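You operate a simulated robot arm through the tools that you are given. There is no shell and no other tool.

Carry out the task below with a simulated robot arm. There is one attempt and no reset: what you move stays moved.

## Task
Put things in order on the top of the table by the fence. At the end: the stiff teal card (marked "CLEAN") stands on top of the silver valve with the purple lever; the clean card in teal stands where the stiff teal card stood; the teal in use card stands where the clean card in teal stood; the hanging label in yellow (marked "Y257") stands where the teal in use card stood; whatever was shut is shut again. Leave all else as you found it, and nothing knocked over.
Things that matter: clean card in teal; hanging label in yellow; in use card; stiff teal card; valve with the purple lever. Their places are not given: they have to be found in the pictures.

The check looks at the end state, three seconds after you hand in, the way a careful person would. Anything else that was tipped, shoved, dropped, spilled or broken makes it a failure.

## Robot
A 7-joint arm with a two-finger parallel gripper, fixed in place. Base frame: the origin is on the floor under the middle of its stand, x ahead of it, y to its left, z up; the work surface is at about z = 86. Units: cm, rad, N and s.
With the tool pointing down near the work surface it reaches from about 30 to 70 cm from the base axis. Its first joint turns from -1.152 to 1.152 rad. Payload 1.57 kg.
Tool frame: the origin (TCP) lies between the finger pads and is the grasp point; the fingertips stand 3 cm ahead of it; z points along the fingers, y is the line along which they close. The gripper opens to 11 cm. The fingers are 2.4 cm wide and 1.2 cm thick; the gripper's body (4.8 by 11.2 cm) begins 7.8 cm behind the TCP.
Orientation is that of the tool frame in the base frame, as a unit quaternion [w, x, y, z]. With the fingers straight down and closing along the base's y, the tool's x points along the base's -x, its y along +y and its z along -z.

## Interface
- The arm moves only by the tool move_arm. Its argument "targets" is a list of rows, each an object (a shift or turn left out is 0, a gripper value left out holds the last) with "offset": the shift along the tool's x, y, z in cm, a list of three; "rot": the turn, a rotation vector about the tool's x, y, z in rad, a list of three. In form: [{"offset": [x, y, z], "rot": [rx, ry, rz]}, ...]. A call has 1 to 20 rows; each row shifts and turns the commanded pose from where the row before left it, along the tool's axes as they then stand. "hand" is the opening in per cent of the stroke, from 0 (shut) to 100 (fully open), set as the call begins (left out, the last holds). Rows are played at 5 a second. More than 5 cm and 0.15 rad between two rows, or a gripper value outside its range, and nothing of the call is played. Where a pose cannot be reached the arm comes as near as it can. A force on the tool above 40 N (or 10 N above the force at the start of the call, whichever is more), or a blocked arm, ends the call early, and 0.2 s more pass. Each finger travels about 10.8 cm/s and halts on what it meets, pressing with about 25 N; the grip force reading is that of the motor and also rises with nothing between the fingers. The clock runs only during rows and for 0.2 s after the last one: add rows that do not move to give the fingers time. The reply holds the time, the measured pose of the TCP, the force on the tool along the base axes, the opening and the grip force, in the units named above and with some noise, with the torque about the TCP (base axes, N m) and any sound that the robot's microphone picked up, and new pictures: "views" is both (left out), scene, wrist or none.
- Cameras (640 x 400 px; columns grow to the right, rows downward): "scene" is fixed at [18.35, -39.4, 141.51]; the picture's right is [0.79, -0.61, 0.00], its down [-0.33, -0.43, -0.84] and it looks along [0.51, 0.67, -0.54] (base axes); focal length 349 px, centre (320, 200). "wrist" rides on the gripper at [7, 1.6, -14.1] in the tool frame; the picture's right is [-0.23, 0.97, 0.00], its down [-0.86, -0.20, -0.48] and it looks along [-0.47, -0.11, 0.88] (tool axes); focal length 222 px, centre (320, 200).
- locate(camera, pixels): for up to 12 pixels [column, row] of the newest picture of that camera ("zoom" is the newest enlarged one), the place [x, y, z] in the base frame of the surface seen there, good to about 0.2 cm, but the place of the scene camera against the robot may be out by one fixed shift of up to 2.5 cm in any direction. The clock stands still meanwhile.
- close_up(camera, box): a new picture of the part [left, top, right, bottom] of that camera's present view, enlarged. The clock stands still meanwhile.
- sign_off(): hands the job in; it is judged then, once.

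Leave the gripper open and the arm clear of the work at the hand-in unless told otherwise.

The tools are called after "Call:" as a command line: name --argument value ..., lists and objects as JSON in quotes. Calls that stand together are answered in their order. move_arm: Moves the arm, as the interface text tells. Its arguments: {"type":"object","properties":{"targets":{"type":"array"},"hand":{"type":"number"},"views":{"type":"string","enum":["both","scene","wrist","none"]}},"required":["targets"]} The other tools are called the same way: locate (camera, pixels) gives the place of the surface under pixels of a picture; close_up (camera, box) takes an enlarged picture of a part of a camera's view; sign_off () hands the job in.

At the start:

```text
clock: 0.0
tcp_pos: [34.05, 7.7, 121.21]
ee_rot: [0.001, 0.0, 1.0, 0.0]
wrist_force: [0.2, 0.1, 0.6]
torque: [-0.01, -0.04, -0.02]
width: 11.0
grasp_force: 0.0
```

scene: 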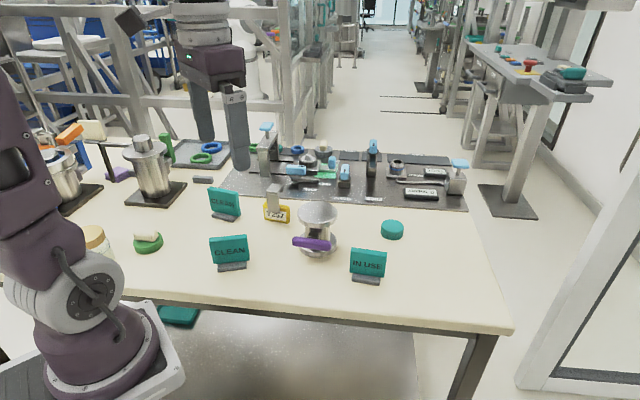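
wrist: 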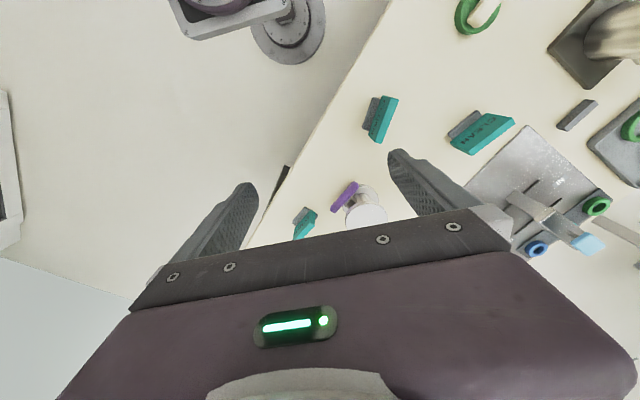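

I see two "CLEAN"-like teal cards (about (224,204) and (229,252)), an "IN USE" card at (367,264), a yellow label at (277,208), and a valve with a purple lever at (316,230). I'll enlarge the relevant region first.

Call:
close_up --camera "scene" --box '[190, 170, 350, 290]'

Call:
close_up --camera "scene" --box '[280, 180, 440, 300]'

Call:
close_up --camera "scene" --box '[40, 110, 280, 290]'

Call:
close_up --camera "wrist" --box '[280, 60, 600, 260]'

```text
3.33 times, centred on (270, 230) of scene
```

zoom: 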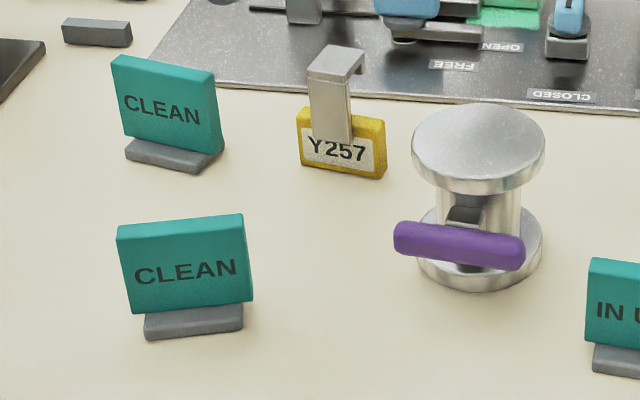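

```text
3.33 times, centred on (360, 240) of scene
```

zoom: 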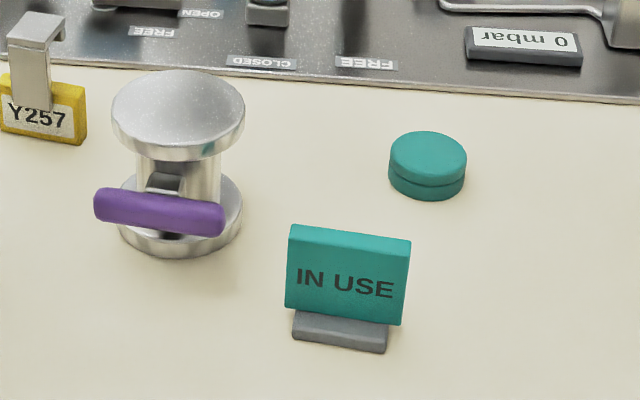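

```text
2.22 times, centred on (160, 200) of scene
```

zoom: 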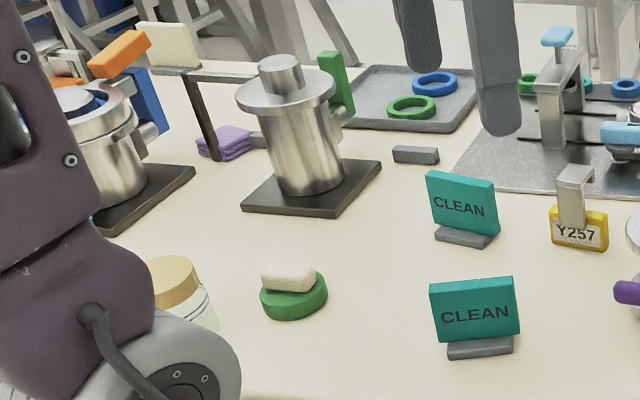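

```text
2.00 times, centred on (440, 160) of wrist
```

zoom: 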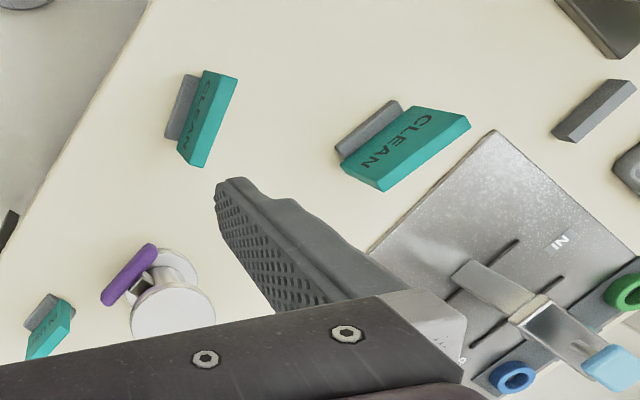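

Two cards read "CLEAN", so I need to tell which is the "stiff" one. I'll enlarge both more closely, along with the teal thing under the table edge at (180,315) and the distant bench at (570,73).

Call:
close_up --camera "scene" --box '[200, 180, 248, 210]'

Call:
close_up --camera "scene" --box '[200, 180, 264, 220]'

Call:
close_up --camera "scene" --box '[200, 232, 264, 272]'

Call:
close_up --camera "scene" --box '[130, 280, 290, 380]'

Call:
close_up --camera "scene" --box '[440, 30, 640, 155]'

Call:
close_up --camera "scene" --box '[210, 110, 490, 220]'

```text
13.33 times, centred on (224, 195) of scene
```

zoom: 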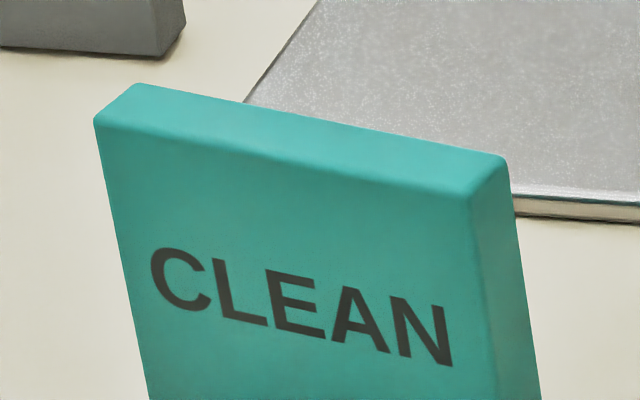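

```text
10.00 times, centred on (232, 200) of scene
```

zoom: 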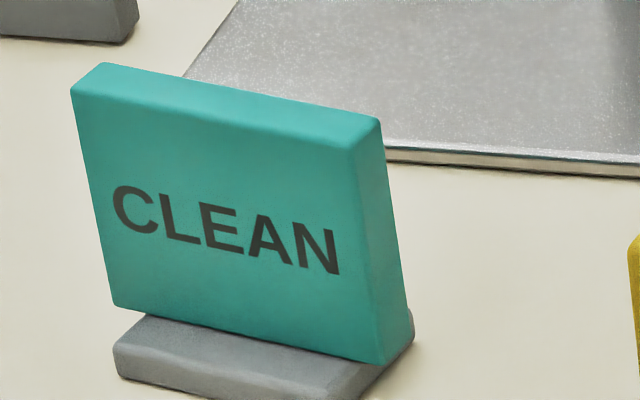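

```text
10.00 times, centred on (232, 252) of scene
```

zoom: 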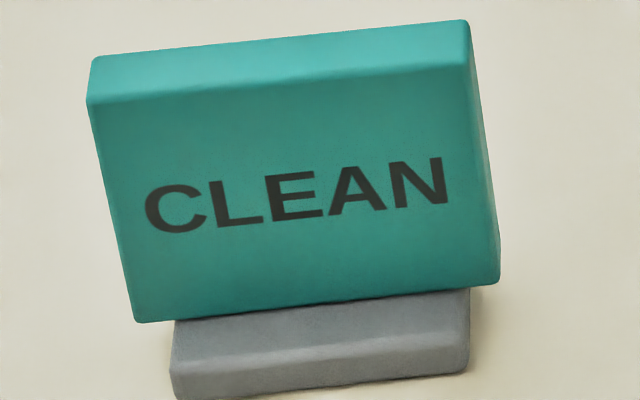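

```text
4.00 times, centred on (210, 330) of scene
```

zoom: 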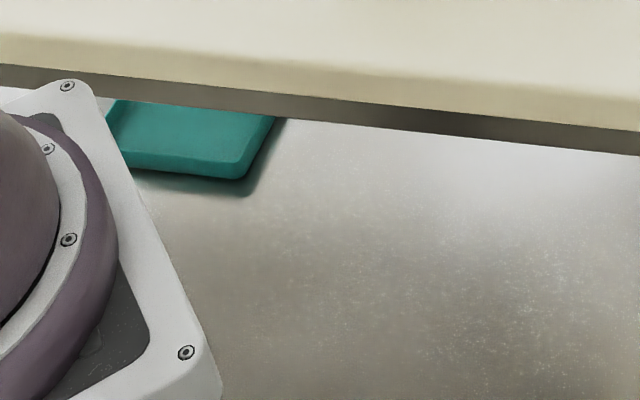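

```text
3.20 times, centred on (540, 92) of scene
```

zoom: 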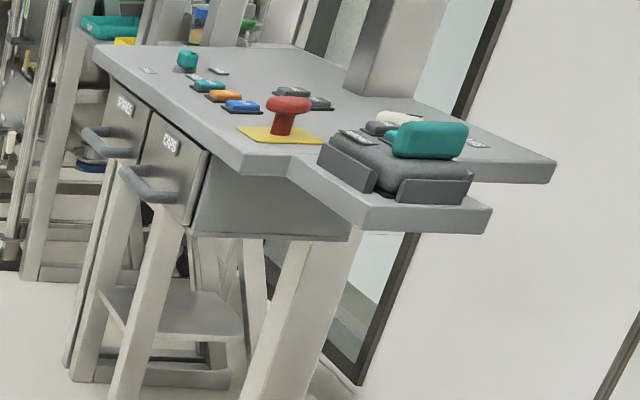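

```text
2.29 times, centred on (350, 165) of scene
```

zoom: 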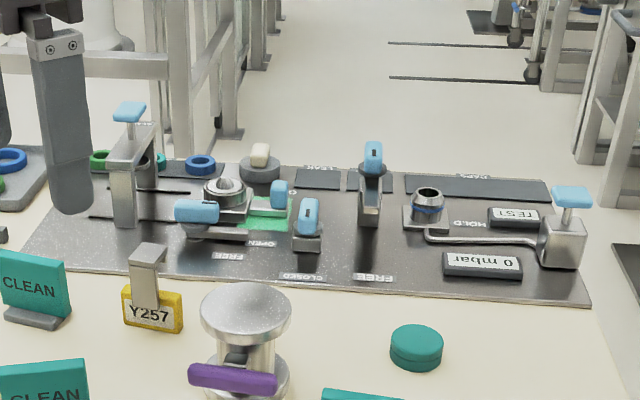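

I'll measure the cards, starting with corner points in the scene picture. Near card corners are about (210,239), (247,235), (214,264), (250,259). Far card corners are about (208,188), (238,195), (212,211), (240,216). IN USE corners are about (352,248), (386,252), (350,273), (382,277).

Call:
close_up --camera "scene" --box '[200, 230, 264, 270]'

Call:
locate --camera "zoom" --pixels '[[96, 125], [460, 90], [142, 335], [490, 295], [280, 120], [310, 330], [98, 85], [460, 50], [178, 395], [460, 385], [290, 85], [300, 230]]'

Call:
close_up --camera "scene" --box '[200, 182, 264, 222]'

Call:
locate --camera "zoom" --pixels '[[80, 80], [345, 145], [125, 280], [380, 335], [105, 48], [370, 105], [375, 150], [402, 280], [125, 350], [345, 385], [230, 90], [240, 210]]'

Call:
close_up --camera "scene" --box '[340, 242, 404, 282]'

Call:
locate --camera "zoom" --pixels '[[125, 120], [455, 160], [110, 310], [440, 360], [135, 75], [465, 115], [300, 100], [280, 240], [140, 370], [410, 400], [60, 200], [520, 200]]'

```text
10.00 times, centred on (232, 250) of scene
```

zoom: 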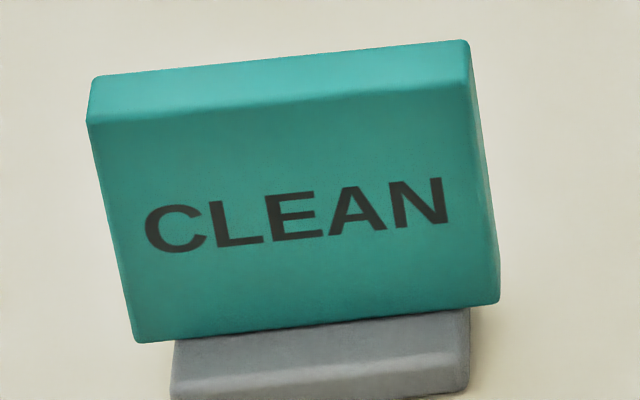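

```text
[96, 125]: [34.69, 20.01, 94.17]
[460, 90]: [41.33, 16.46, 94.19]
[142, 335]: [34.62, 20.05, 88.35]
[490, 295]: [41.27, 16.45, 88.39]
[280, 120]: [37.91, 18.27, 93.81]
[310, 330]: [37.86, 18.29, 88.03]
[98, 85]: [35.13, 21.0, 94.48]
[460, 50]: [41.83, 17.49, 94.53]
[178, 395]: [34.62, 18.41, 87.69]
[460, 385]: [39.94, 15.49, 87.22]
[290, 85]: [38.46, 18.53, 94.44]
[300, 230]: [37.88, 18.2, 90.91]
```

```text
10.00 times, centred on (232, 202) of scene
```

zoom: 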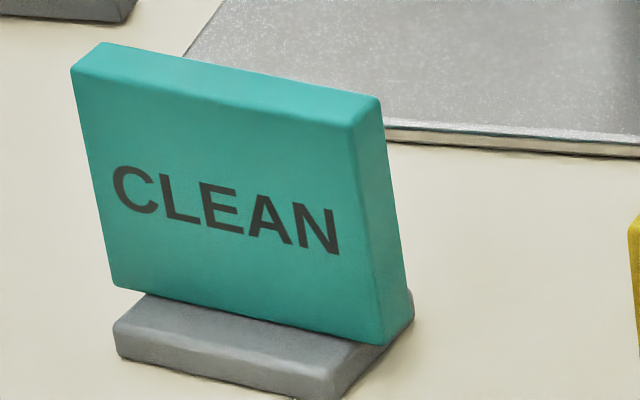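

```text
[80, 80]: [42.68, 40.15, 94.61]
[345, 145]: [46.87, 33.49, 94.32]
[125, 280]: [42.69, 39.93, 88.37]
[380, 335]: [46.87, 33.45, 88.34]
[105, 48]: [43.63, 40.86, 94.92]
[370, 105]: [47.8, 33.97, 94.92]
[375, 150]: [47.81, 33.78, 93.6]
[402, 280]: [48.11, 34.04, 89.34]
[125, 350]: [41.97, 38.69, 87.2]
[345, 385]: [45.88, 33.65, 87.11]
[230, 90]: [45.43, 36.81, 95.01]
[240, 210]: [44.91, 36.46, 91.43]
```

```text
10.00 times, centred on (372, 262) of scene
```

zoom: 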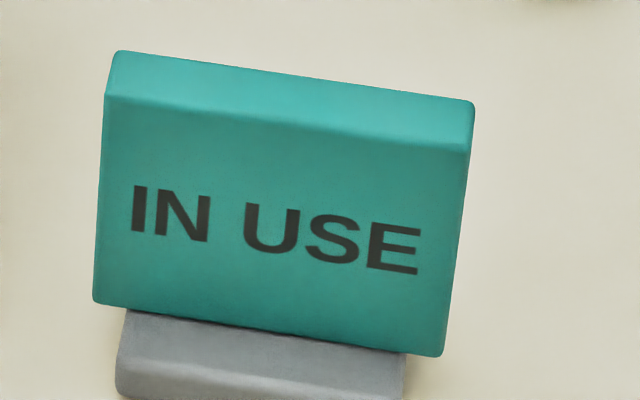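

```text
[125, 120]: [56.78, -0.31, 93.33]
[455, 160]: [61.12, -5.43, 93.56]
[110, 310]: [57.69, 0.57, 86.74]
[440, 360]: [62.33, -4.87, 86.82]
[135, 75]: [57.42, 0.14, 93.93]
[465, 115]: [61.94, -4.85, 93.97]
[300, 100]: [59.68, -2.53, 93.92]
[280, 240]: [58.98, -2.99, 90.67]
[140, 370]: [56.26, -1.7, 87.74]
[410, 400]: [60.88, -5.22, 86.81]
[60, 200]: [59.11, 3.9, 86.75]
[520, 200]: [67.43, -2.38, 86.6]
```

All three cards are the same design in slightly different sizes. I'll locate the same spots in the wrist picture to find the scene camera's offset, and locate the other objects in the scene.

Call:
locate --camera "wrist" --pixels '[[390, 98], [376, 138], [374, 118], [510, 118], [470, 152], [485, 132], [316, 212], [298, 238], [365, 215], [345, 192], [400, 60], [575, 115]]'

Call:
locate --camera "scene" --pixels '[[316, 208], [297, 243], [327, 245], [316, 255], [277, 195], [270, 216], [284, 217], [392, 226], [203, 179], [148, 244], [300, 285], [280, 185]]'

Call:
close_up --camera "wrist" --box '[420, 90, 540, 165]'

Call:
close_up --camera "wrist" --box '[330, 80, 450, 155]'

```text
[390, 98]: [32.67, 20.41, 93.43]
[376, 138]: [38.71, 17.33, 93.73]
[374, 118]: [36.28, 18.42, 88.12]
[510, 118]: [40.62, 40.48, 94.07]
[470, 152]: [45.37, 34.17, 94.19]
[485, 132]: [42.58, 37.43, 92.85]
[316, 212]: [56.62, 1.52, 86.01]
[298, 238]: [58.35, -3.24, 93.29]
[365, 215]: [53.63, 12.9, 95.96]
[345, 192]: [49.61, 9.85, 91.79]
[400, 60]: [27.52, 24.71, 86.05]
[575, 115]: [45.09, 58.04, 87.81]
```

```text
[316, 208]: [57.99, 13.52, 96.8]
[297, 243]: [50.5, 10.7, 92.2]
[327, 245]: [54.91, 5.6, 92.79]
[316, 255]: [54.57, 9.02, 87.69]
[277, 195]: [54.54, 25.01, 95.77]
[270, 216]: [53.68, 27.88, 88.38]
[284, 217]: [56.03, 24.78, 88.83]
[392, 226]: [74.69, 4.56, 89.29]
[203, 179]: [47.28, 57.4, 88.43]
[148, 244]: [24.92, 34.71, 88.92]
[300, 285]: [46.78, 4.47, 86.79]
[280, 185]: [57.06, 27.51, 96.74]
```

```text
5.33 times, centred on (480, 128) of wrist
```

zoom: 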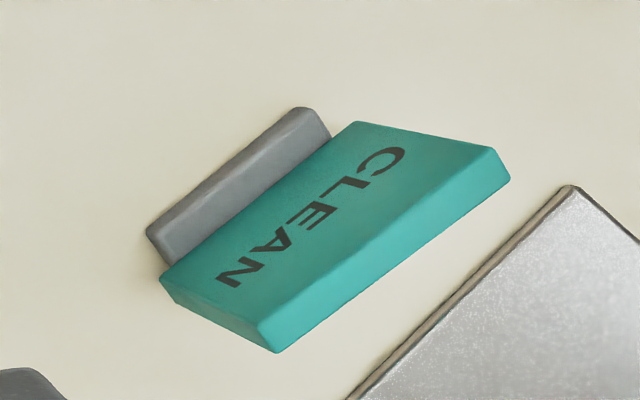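

```text
5.33 times, centred on (390, 118) of wrist
```

zoom: 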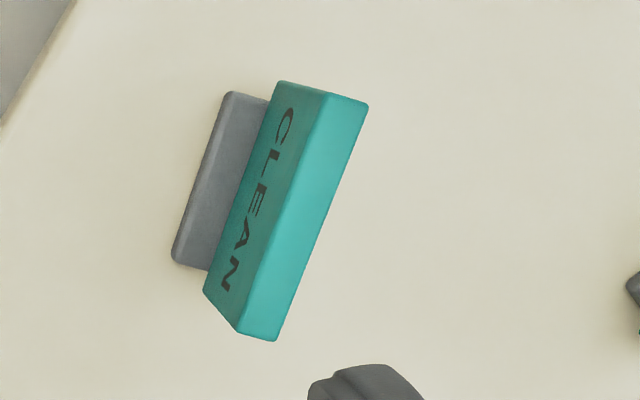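

The scene camera reads about +2 cm in x and +0.7 cm in z against the wrist camera. Before deciding anything, I'll look around the table for other cards. I'm moving the gripper high to the left (+y) so the wrist camera sees the left side.

Call:
move_arm --targets '[{"offset": [0, 4.5, 0]}, {"offset": [0, 4.5, 0]}, {"offset": [0, 4.5, 0]}, {"offset": [0, 4.5, 0]}, {"offset": [0, 4.5, 0]}, {"offset": [0, 0, 0]}]'

```text
clock: 1.4
tcp_pos: [34.09, 30.38, 120.95]
ee_rot: [-0.001, 0.0, 1.0, 0.0]
wrist_force: [0.2, -0.4, 0.6]
torque: [0.0, 0.04, 0.03]
width: 11.01
grasp_force: 0.0
```

scene: 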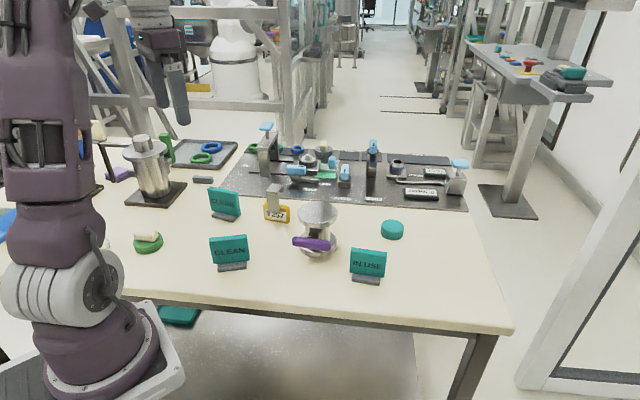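
wrist: 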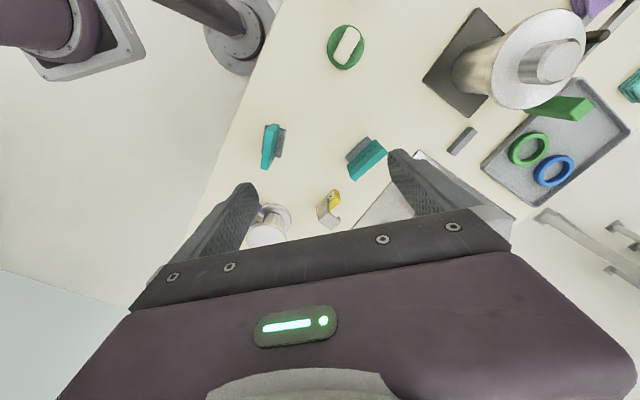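

The cards are now seen from the other side, and there is a teal item at the far right edge (630,88). I'll enlarge these.

Call:
close_up --camera "wrist" --box '[230, 110, 310, 180]'

Call:
close_up --camera "wrist" --box '[310, 110, 410, 240]'

Call:
close_up --camera "wrist" --box '[440, 0, 640, 220]'

Call:
close_up --camera "scene" --box '[60, 110, 240, 220]'

```text
5.71 times, centred on (270, 145) of wrist
```

zoom: 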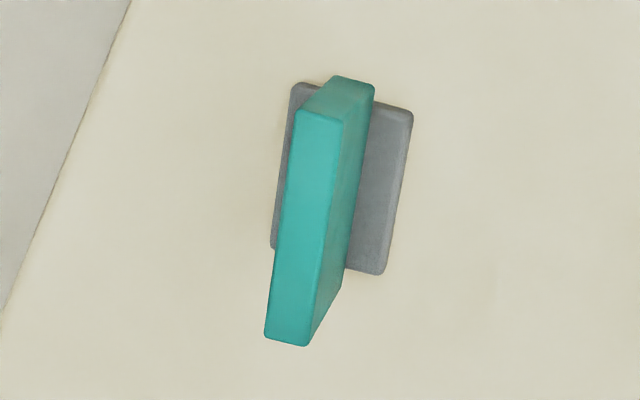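

```text
3.08 times, centred on (360, 175) of wrist
```

zoom: 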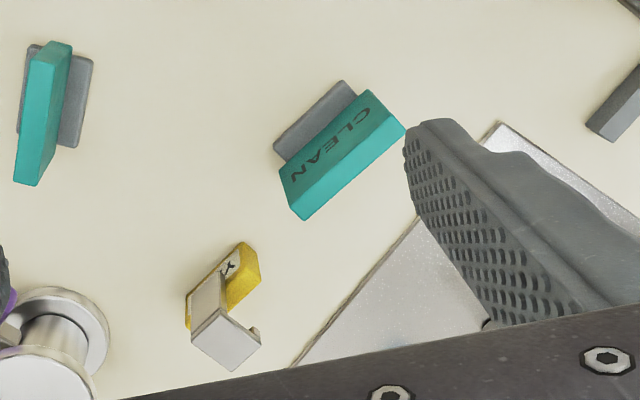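

```text
1.82 times, centred on (540, 110) of wrist
```

zoom: 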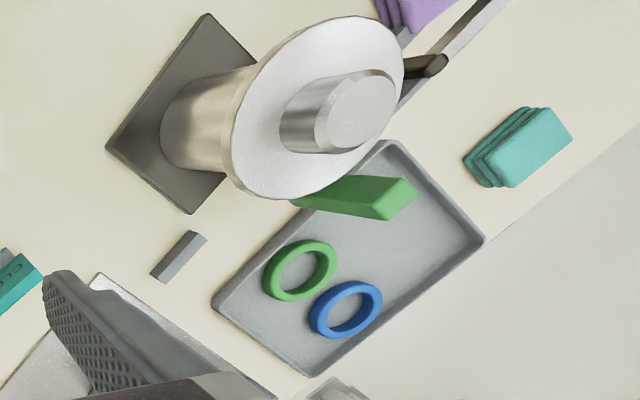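

```text
3.56 times, centred on (150, 165) of scene
```

zoom: 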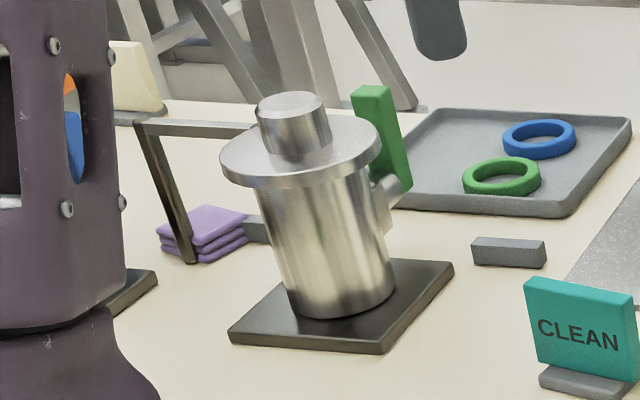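

There are folded cloths at the far left, but no third card so far. Next I'll swing to the right so the scene camera sees the left side unblocked and the wrist camera sees the right side.

Call:
move_arm --targets '[{"offset": [0, -4.8, 0]}, {"offset": [0, -4.8, 0]}, {"offset": [0, -4.8, 0]}, {"offset": [0, -4.8, 0]}, {"offset": [0, -4.8, 0]}, {"offset": [0, -4.8, 0]}, {"offset": [0, -4.8, 0]}, {"offset": [0, -4.8, 0]}, {"offset": [0, -4.8, 0]}, {"offset": [0, -4.8, 0]}, {"offset": [0, 0, 0]}]'

```text
clock: 3.8
tcp_pos: [34.02, -18.14, 121.12]
ee_rot: [0.0, 0.0, 1.0, 0.0]
wrist_force: [-0.2, 0.3, -0.1]
torque: [0.02, 0.02, -0.01]
width: 10.96
grasp_force: 0.1
```

scene: 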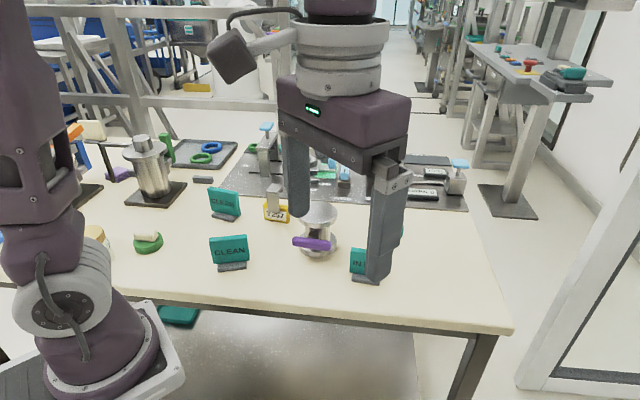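
wrist: 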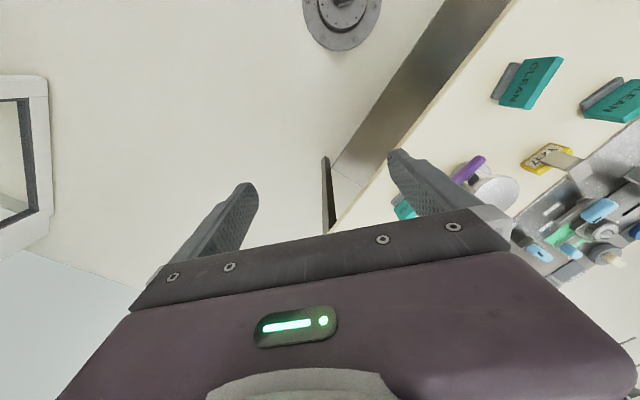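

Call:
close_up --camera "wrist" --box '[480, 40, 640, 140]'

Call:
close_up --camera "scene" --box '[0, 100, 200, 260]'

Call:
close_up --camera "scene" --box '[60, 0, 320, 160]'

```text
4.00 times, centred on (560, 90) of wrist
```

zoom: 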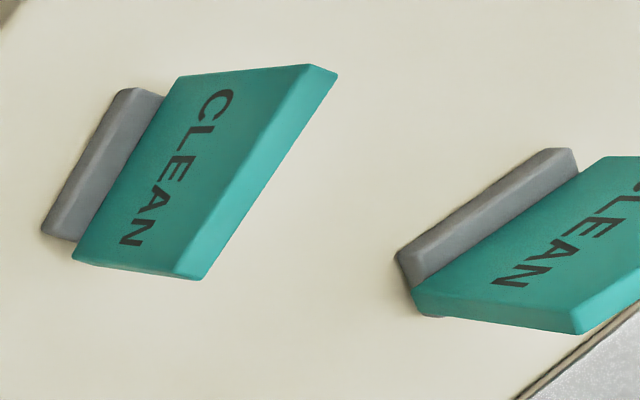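

```text
2.50 times, centred on (100, 180) of scene
```

zoom: 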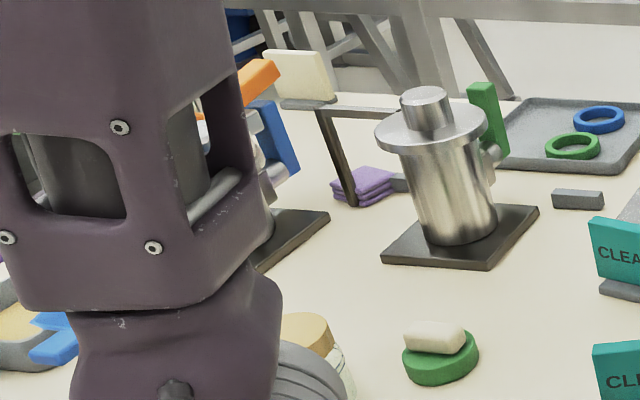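

```text
2.46 times, centred on (190, 80) of scene
```

zoom: 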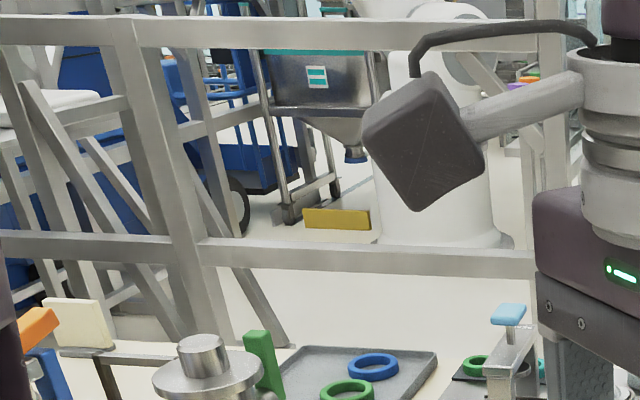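

Only two cards read CLEAN so far. The area behind the arm on the left still hasn't been seen, so I'll swing the gripper there, staying high.

Call:
move_arm --targets '[{"offset": [0, 5, 0]}, {"offset": [0, 5, 0]}, {"offset": [0, 5, 0]}, {"offset": [0, 5, 0]}, {"offset": [0, 5, 0]}, {"offset": [0, 5, 0]}, {"offset": [0, 5, 0]}, {"offset": [0, 5, 0]}, {"offset": [0, 5, 0]}, {"offset": [0, 5, 0]}, {"offset": [0, 5, 0]}, {"offset": [0, 5, 0]}, {"offset": [2, 3, 0]}, {"offset": [0, 0, 0]}]'

```text
clock: 6.8
tcp_pos: [31.81, 44.82, 120.32]
ee_rot: [0.0, 0.0, 1.0, 0.0]
wrist_force: [0.5, 0.2, 0.0]
torque: [0.02, -0.03, 0.01]
width: 11.01
grasp_force: 0.0
out of reach, approached as far as the arm can: row 13
```

scene: 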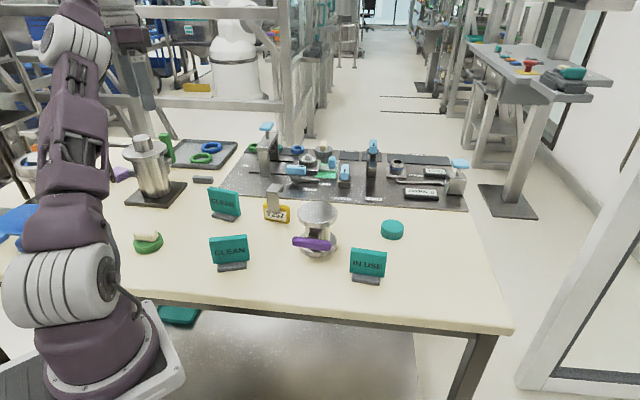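
wrist: 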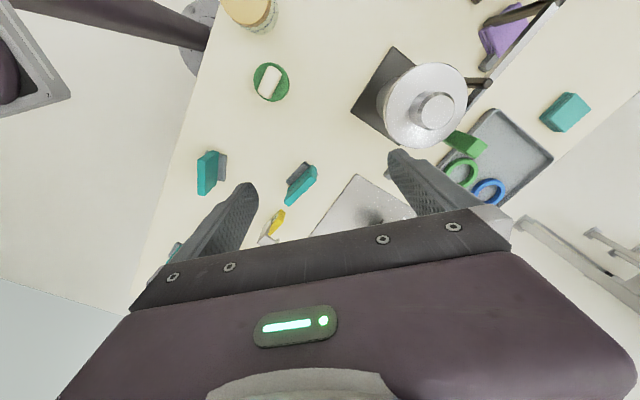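

Now I'll turn the tool about 1.5 rad so the wrist camera looks to the left (+y) and shows the rest of the table.

Call:
move_arm --targets '[{"rot": [0, 0, -0.15]}, {"rot": [0, 0, -0.15]}, {"rot": [0, 0, -0.15]}, {"rot": [0, 0, -0.15]}, {"rot": [0, 0, -0.15]}, {"rot": [0, 0, -0.15]}, {"rot": [0, 0, -0.15]}, {"rot": [0, 0, -0.15]}, {"rot": [0, 0, -0.15]}, {"rot": [0, 0, -0.15]}, {"offset": [0, 0, 0]}]'

```text
clock: 9.2
tcp_pos: [31.98, 44.41, 120.66]
ee_rot: [0.0, -0.683, 0.731, 0.0]
wrist_force: [-0.4, 0.3, 0.1]
torque: [-0.01, -0.03, -0.03]
width: 11.03
grasp_force: 0.1
```

scene: 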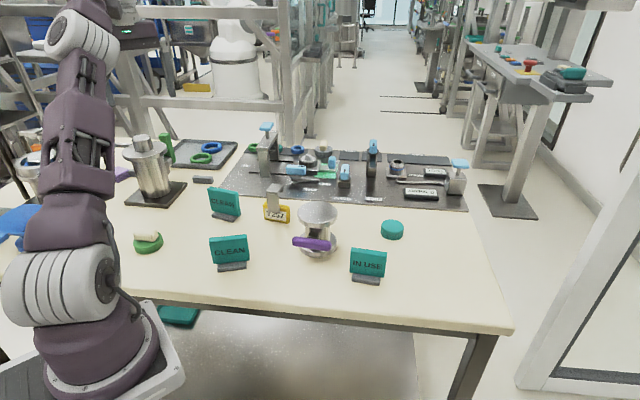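
wrist: 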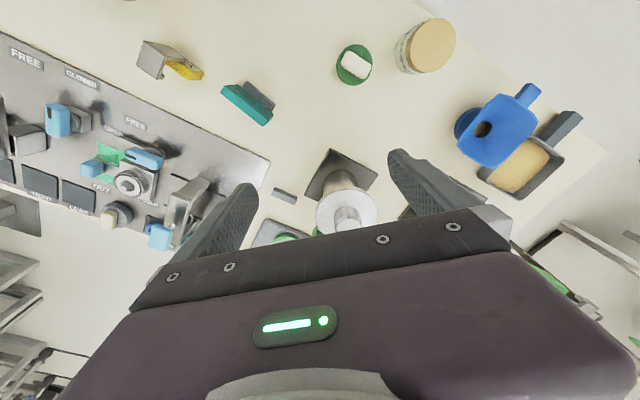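

The left end holds a blue jug-like thing and a box, and no further card. I'll check the teal item under the table and the remaining parts, and zoom into this wrist view.

Call:
locate --camera "scene" --pixels '[[180, 315], [165, 310], [192, 322], [250, 350]]'

Call:
close_up --camera "wrist" --box '[120, 20, 320, 145]'

Call:
close_up --camera "wrist" --box '[380, 10, 640, 220]'

Call:
close_up --camera "wrist" --box '[0, 20, 270, 260]'

```text
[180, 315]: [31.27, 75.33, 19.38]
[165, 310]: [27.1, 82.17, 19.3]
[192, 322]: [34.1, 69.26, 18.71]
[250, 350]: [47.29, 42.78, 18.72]
```

```text
3.20 times, centred on (220, 82) of wrist
```

zoom: 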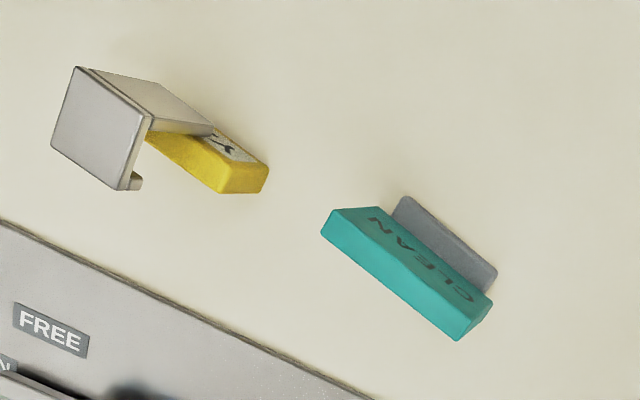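

```text
1.90 times, centred on (510, 115) of wrist
```

zoom: 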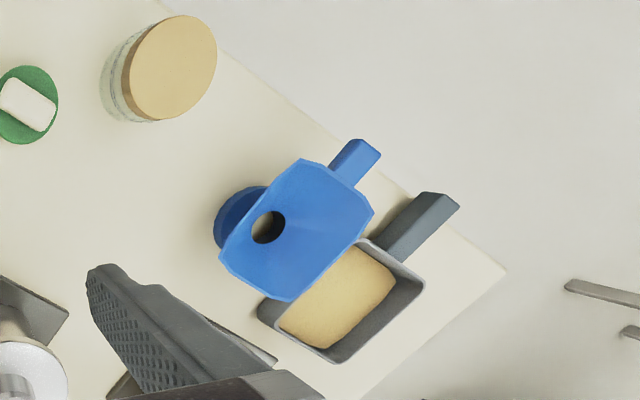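

```text
1.67 times, centred on (135, 140) of wrist
```

zoom: 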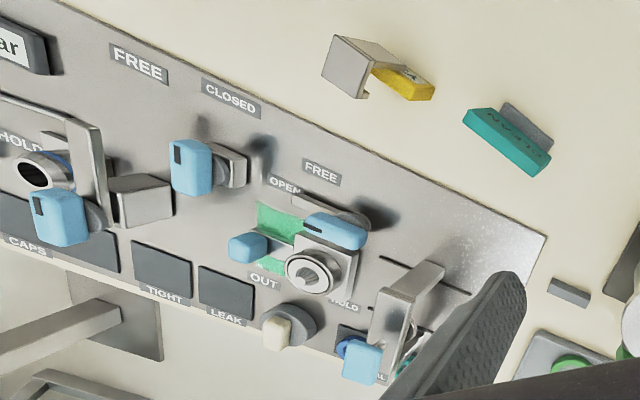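

Only two CLEAN cards are on this table, and both look like the same design. To compare them fully I want to see their backs too. First I'll get the heights of the tall things near the path from the present pictures.

Call:
locate --camera "wrist" --pixels '[[347, 222], [345, 160], [248, 105], [268, 118], [228, 90], [290, 235], [160, 50], [185, 70], [283, 195], [430, 45], [500, 110], [350, 65]]'

Call:
locate --camera "scene" --pixels '[[145, 142], [166, 140], [150, 190], [267, 125], [372, 145], [460, 165], [200, 158], [212, 146], [118, 175], [30, 140], [284, 10], [200, 100]]'

```text
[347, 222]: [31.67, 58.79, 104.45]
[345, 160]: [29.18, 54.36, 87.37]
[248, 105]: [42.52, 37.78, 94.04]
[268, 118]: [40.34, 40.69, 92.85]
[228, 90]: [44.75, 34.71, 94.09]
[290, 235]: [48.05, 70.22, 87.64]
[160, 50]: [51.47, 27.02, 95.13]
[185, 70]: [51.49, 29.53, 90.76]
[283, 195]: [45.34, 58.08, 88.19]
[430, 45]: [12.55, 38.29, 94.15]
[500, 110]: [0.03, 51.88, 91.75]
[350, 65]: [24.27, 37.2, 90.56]
```

```text
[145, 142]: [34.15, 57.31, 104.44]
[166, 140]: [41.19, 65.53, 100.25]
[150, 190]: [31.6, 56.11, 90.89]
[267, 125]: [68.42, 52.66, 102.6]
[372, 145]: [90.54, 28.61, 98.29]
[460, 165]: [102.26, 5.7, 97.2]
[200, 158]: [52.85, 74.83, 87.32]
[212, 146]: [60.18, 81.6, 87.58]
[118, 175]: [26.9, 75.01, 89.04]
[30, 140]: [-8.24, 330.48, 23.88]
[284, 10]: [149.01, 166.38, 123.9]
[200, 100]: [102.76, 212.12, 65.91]
```

The tallest thing near is the can at about z=104.5, so I'll stay above that. Now I'll turn the tool the other way so the wrist camera looks back toward the base and can see the card backs.

Call:
move_arm --targets '[{"rot": [0, 0, 0.15]}, {"rot": [0, 0, 0.15]}, {"rot": [0, 0, 0.15]}, {"rot": [0, 0, 0.15]}, {"rot": [0, 0, 0.15]}, {"rot": [0, 0, 0.15]}, {"rot": [0, 0, 0.15]}, {"rot": [0, 0, 0.15]}, {"rot": [0, 0, 0.15]}, {"rot": [0, 0, 0.15]}, {"rot": [0, 0, 0.15]}, {"rot": [0, 0, 0.15]}, {"rot": [0, 0, 0.15]}, {"rot": [0, 0, 0.15]}, {"rot": [0, 0, 0.15]}, {"rot": [0, 0, 0.15]}, {"rot": [0, 0, 0.15]}, {"rot": [0, 0, 0.15]}, {"rot": [0, 0, 0.15]}, {"rot": [0, 0, 0.15]}]' --views "wrist"

```text
clock: 13.4
tcp_pos: [32.01, 44.44, 120.83]
ee_rot: [-0.001, 0.683, 0.731, 0.0]
wrist_force: [0.2, 0.2, -0.8]
torque: [-0.01, 0.0, 0.0]
width: 11.0
grasp_force: 0.0
```

wrist: 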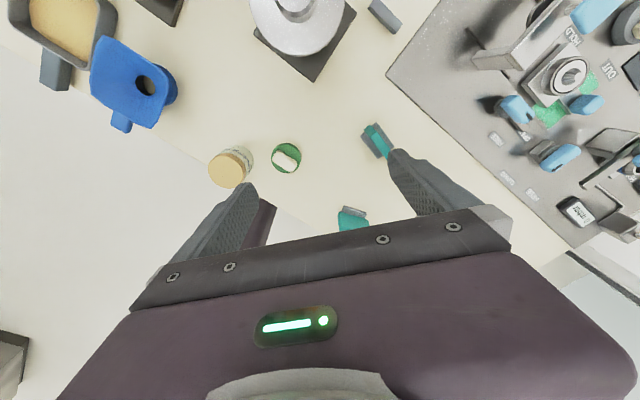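

Now I'll shift about +16 cm in x, turn 0.7 rad more, and go a little down (staying above z=110).

Call:
move_arm --targets '[{"offset": [0, 4, 0]}, {"offset": [0, 4, 0]}, {"offset": [0, 4, 0]}, {"offset": [0, 4, 0]}, {"rot": [0, 0, 0.14], "offset": [0, 0, 2]}, {"rot": [0, 0, 0.14], "offset": [0, 0, 2]}, {"rot": [0, 0, 0.14], "offset": [0, 0, 2]}, {"rot": [0, 0, 0.14], "offset": [0, 0, 2]}, {"rot": [0, 0, 0.14]}, {"offset": [0, 0, 0]}]' --views "wrist"

```text
clock: 15.6
tcp_pos: [43.33, 38.64, 110.86]
ee_rot: [-0.002, 0.89, 0.456, -0.001]
wrist_force: [0.0, -0.4, 0.4]
torque: [-0.04, -0.01, 0.0]
width: 11.0
grasp_force: 0.1
out of reach, approached as far as the arm can: row 1, 2, 3, 4, 9
```

wrist: 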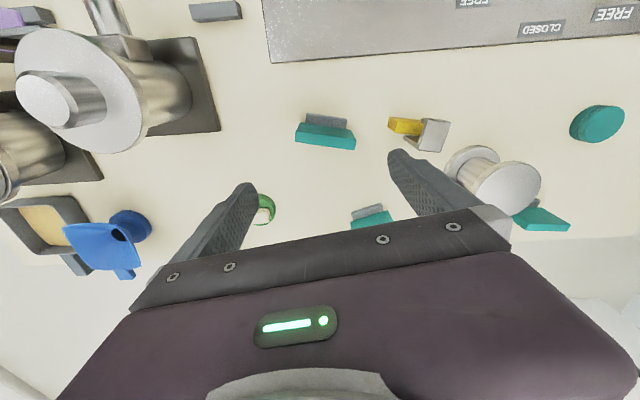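

Now the wrist camera looks from behind. I'll enlarge the far card (325,132), the near card (370,217), the label and the IN USE card.

Call:
close_up --camera "wrist" --box '[285, 100, 365, 160]'

Call:
close_up --camera "wrist" --box '[340, 195, 400, 240]'

Call:
close_up --camera "wrist" --box '[380, 100, 620, 240]'

```text
6.67 times, centred on (325, 130) of wrist
```

zoom: 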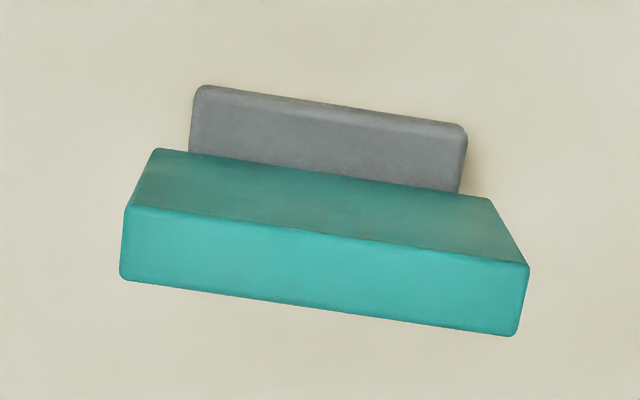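

```text
8.89 times, centred on (370, 218) of wrist
```

zoom: 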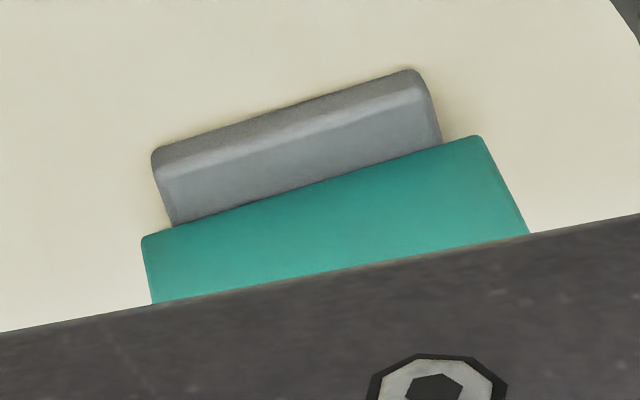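

```text
2.67 times, centred on (500, 170) of wrist
```

zoom: 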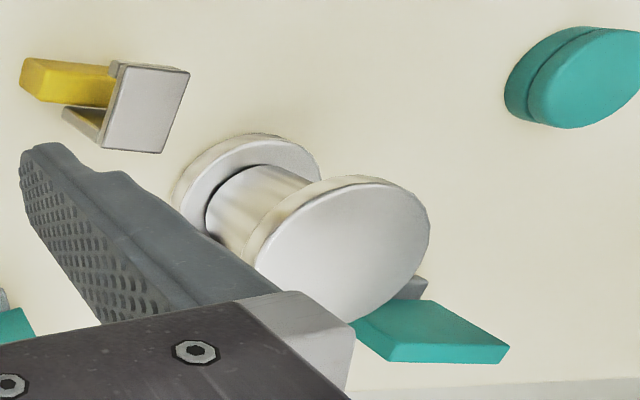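

From every side both CLEAN cards look the same: blank backs, same foot, same lettering, only a slightly different size. I'll measure each from straight above with the tool turned as for a grasp. The far card lies right under the gripper, so I turn -1.18 rad there and go down to about z=104 (card top is about 94.2).

Call:
move_arm --targets '[{"rot": [0, 0, -0.1475]}, {"rot": [0, 0, -0.1475]}, {"rot": [0, 0, -0.1475]}, {"rot": [0, 0, -0.1475]}, {"rot": [0, 0, -0.1475]}, {"rot": [0, 0, -0.1475]}, {"rot": [0, 0, -0.1475]}, {"rot": [0, 0, -0.1475]}, {"offset": [0, 0, 3.5]}, {"offset": [0, 0, 3.3]}, {"offset": [0, 0, 0]}]'

```text
clock: 18.0
tcp_pos: [43.15, 38.52, 104.39]
ee_rot: [-0.001, 0.488, 0.873, 0.0]
wrist_force: [0.2, -0.1, 0.0]
torque: [0.0, 0.01, 0.0]
width: 10.99
grasp_force: 0.1
```

scene: 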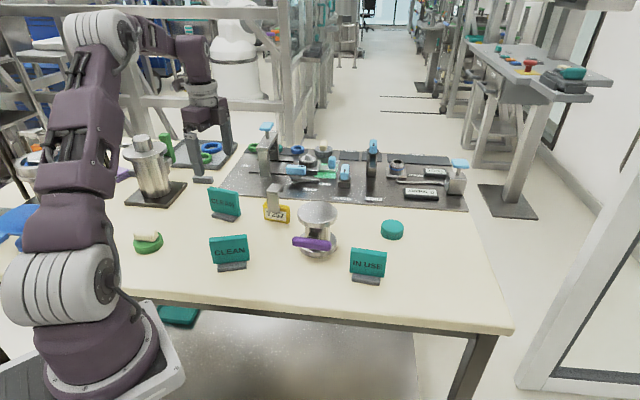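
wrist: 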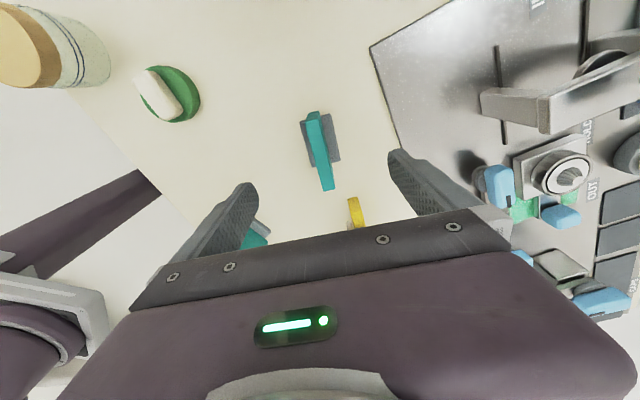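

The far card is at about (318,150) in the wrist view, between the fingers. I'll enlarge it and locate its top corners and foot.

Call:
close_up --camera "wrist" --box '[280, 100, 360, 200]'

Call:
close_up --camera "wrist" --box '[290, 105, 350, 142]'

Call:
close_up --camera "wrist" --box '[294, 160, 354, 197]'

```text
4.00 times, centred on (320, 150) of wrist
```

zoom: 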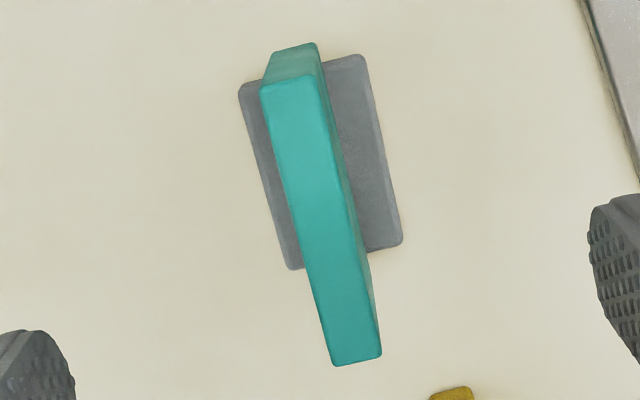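

```text
10.67 times, centred on (320, 124) of wrist
```

zoom: 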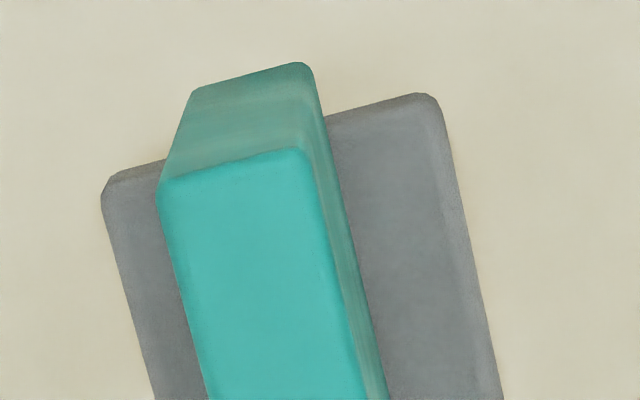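

```text
10.67 times, centred on (324, 178) of wrist
```

zoom: 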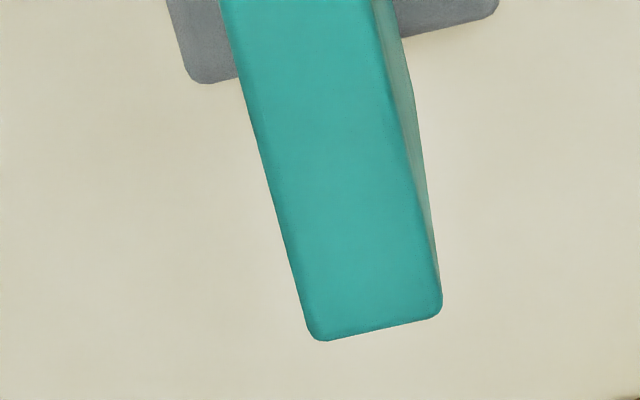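

I'll locate the far card's top corners and foot corners, to see how the camera coordinates and the robot's pose compare.

Call:
locate --camera "wrist" --pixels '[[307, 125], [319, 122], [323, 188], [334, 186], [313, 150], [326, 150], [301, 122], [329, 115], [314, 165], [339, 160], [320, 155], [380, 80]]'

```text
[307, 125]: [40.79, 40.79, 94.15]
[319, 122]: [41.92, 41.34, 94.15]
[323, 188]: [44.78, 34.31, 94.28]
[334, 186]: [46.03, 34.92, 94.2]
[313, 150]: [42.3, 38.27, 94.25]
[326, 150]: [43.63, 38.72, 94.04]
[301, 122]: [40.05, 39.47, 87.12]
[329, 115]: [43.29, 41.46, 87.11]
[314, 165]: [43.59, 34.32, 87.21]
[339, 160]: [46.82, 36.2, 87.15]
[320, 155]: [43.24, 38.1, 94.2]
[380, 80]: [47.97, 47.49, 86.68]
```

The wrist readings agree with the arm: the far card centre is (43.4, 37.85), tool turn θ≈1.02, top z≈94.2. The scene camera offset is about (+1.85, -0.75, +0.7). Next I hover over the near card, at roughly (36.4, 19.5) with θ≈0.49.

Call:
move_arm --targets '[{"offset": [-2.53, -3.14, 0]}, {"offset": [-2.53, -3.14, 0]}, {"offset": [-2.53, -3.14, 0]}, {"offset": [-2.53, -3.14, 0]}, {"offset": [-2.53, -3.14, 0]}, {"rot": [0, 0, -0.1325]}, {"rot": [0, 0, -0.1325]}, {"rot": [0, 0, -0.1325]}, {"rot": [0, 0, -0.1325]}, {"offset": [0, 0, 0]}]' --views "wrist"

```text
clock: 20.2
tcp_pos: [36.57, 19.79, 104.11]
ee_rot: [0.0, 0.241, 0.97, 0.0]
wrist_force: [0.5, -0.3, -0.9]
torque: [0.02, 0.01, 0.0]
width: 11.0
grasp_force: 0.0
```

wrist: 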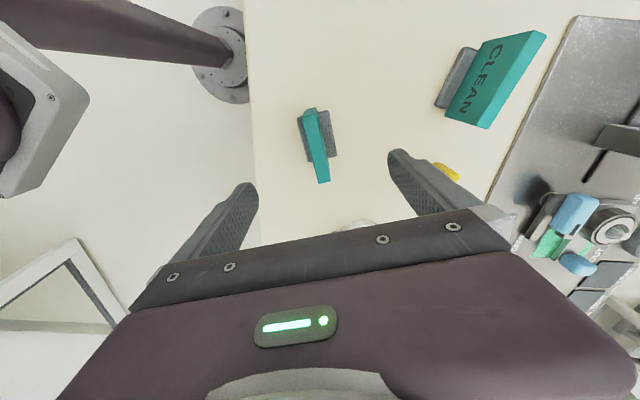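

Now the near card is between the fingers at about (317,145). I'll measure it the same way.

Call:
close_up --camera "wrist" --box '[280, 95, 360, 195]'

Call:
locate --camera "zoom" --pixels '[[262, 70], [310, 60], [320, 345], [352, 338], [285, 180], [330, 180], [242, 90], [350, 70], [280, 270], [380, 245], [310, 200], [500, 200]]'

Call:
close_up --camera "wrist" --box '[290, 100, 350, 137]'

Call:
close_up --camera "wrist" --box '[290, 155, 350, 192]'

```text
4.00 times, centred on (320, 145) of wrist
```

zoom: 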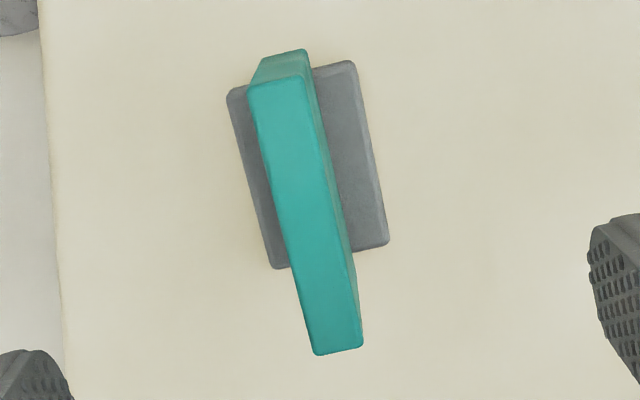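

```text
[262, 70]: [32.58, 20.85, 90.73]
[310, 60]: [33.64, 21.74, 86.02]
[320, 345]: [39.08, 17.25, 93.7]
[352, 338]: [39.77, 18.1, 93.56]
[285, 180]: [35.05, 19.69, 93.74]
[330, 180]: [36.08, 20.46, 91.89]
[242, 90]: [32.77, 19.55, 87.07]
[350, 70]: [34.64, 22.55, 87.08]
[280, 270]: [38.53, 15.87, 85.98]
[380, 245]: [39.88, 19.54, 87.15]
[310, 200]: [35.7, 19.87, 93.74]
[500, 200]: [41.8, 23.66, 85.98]
```

```text
10.67 times, centred on (320, 118) of wrist
```

zoom: 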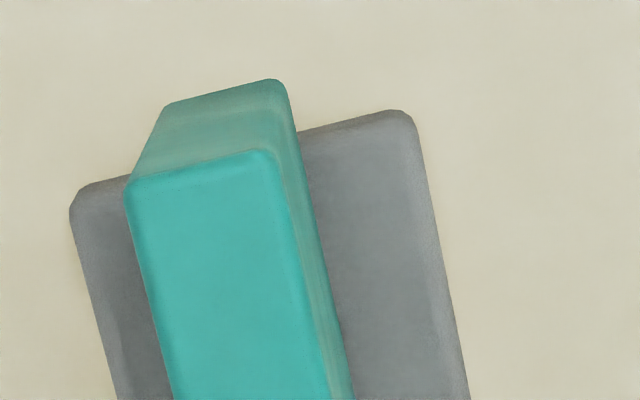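

```text
10.67 times, centred on (320, 174) of wrist
```

zoom: 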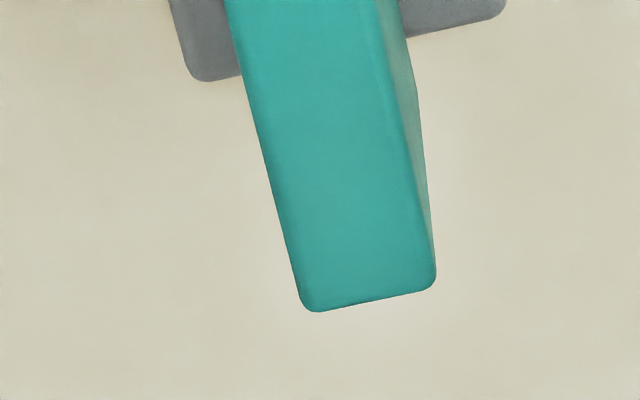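

Both CLEAN cards have the same proportions (near 7.9 wide and about 7.75 tall; far 8.3 wide and 8.2 tall). I'll measure the IN USE card the same way, hovering at about (57.5, -1.85) with θ≈0.87, well above everything.

Call:
move_arm --targets '[{"offset": [-4.09, -1.333, 0]}, {"offset": [-4.09, -1.333, 0]}, {"offset": [-4.09, -1.333, 0]}, {"offset": [-4.09, -1.333, 0]}, {"offset": [-4.09, -1.333, 0]}, {"offset": [-4.09, -1.333, 0]}, {"offset": [-4.09, -1.333, 0]}, {"rot": [0, 0, 0.127]}, {"rot": [0, 0, 0.127]}, {"rot": [0, 0, 0.127]}, {"offset": [0, 0, 0]}]' --views "wrist"

```text
clock: 22.6
tcp_pos: [57.27, -2.01, 104.14]
ee_rot: [0.0, 0.423, 0.906, 0.0]
wrist_force: [0.3, -0.1, -0.1]
torque: [0.0, 0.02, -0.01]
width: 10.98
grasp_force: 0.1
```

wrist: 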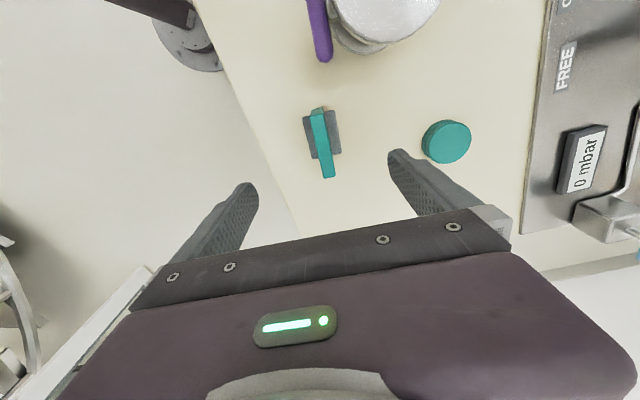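

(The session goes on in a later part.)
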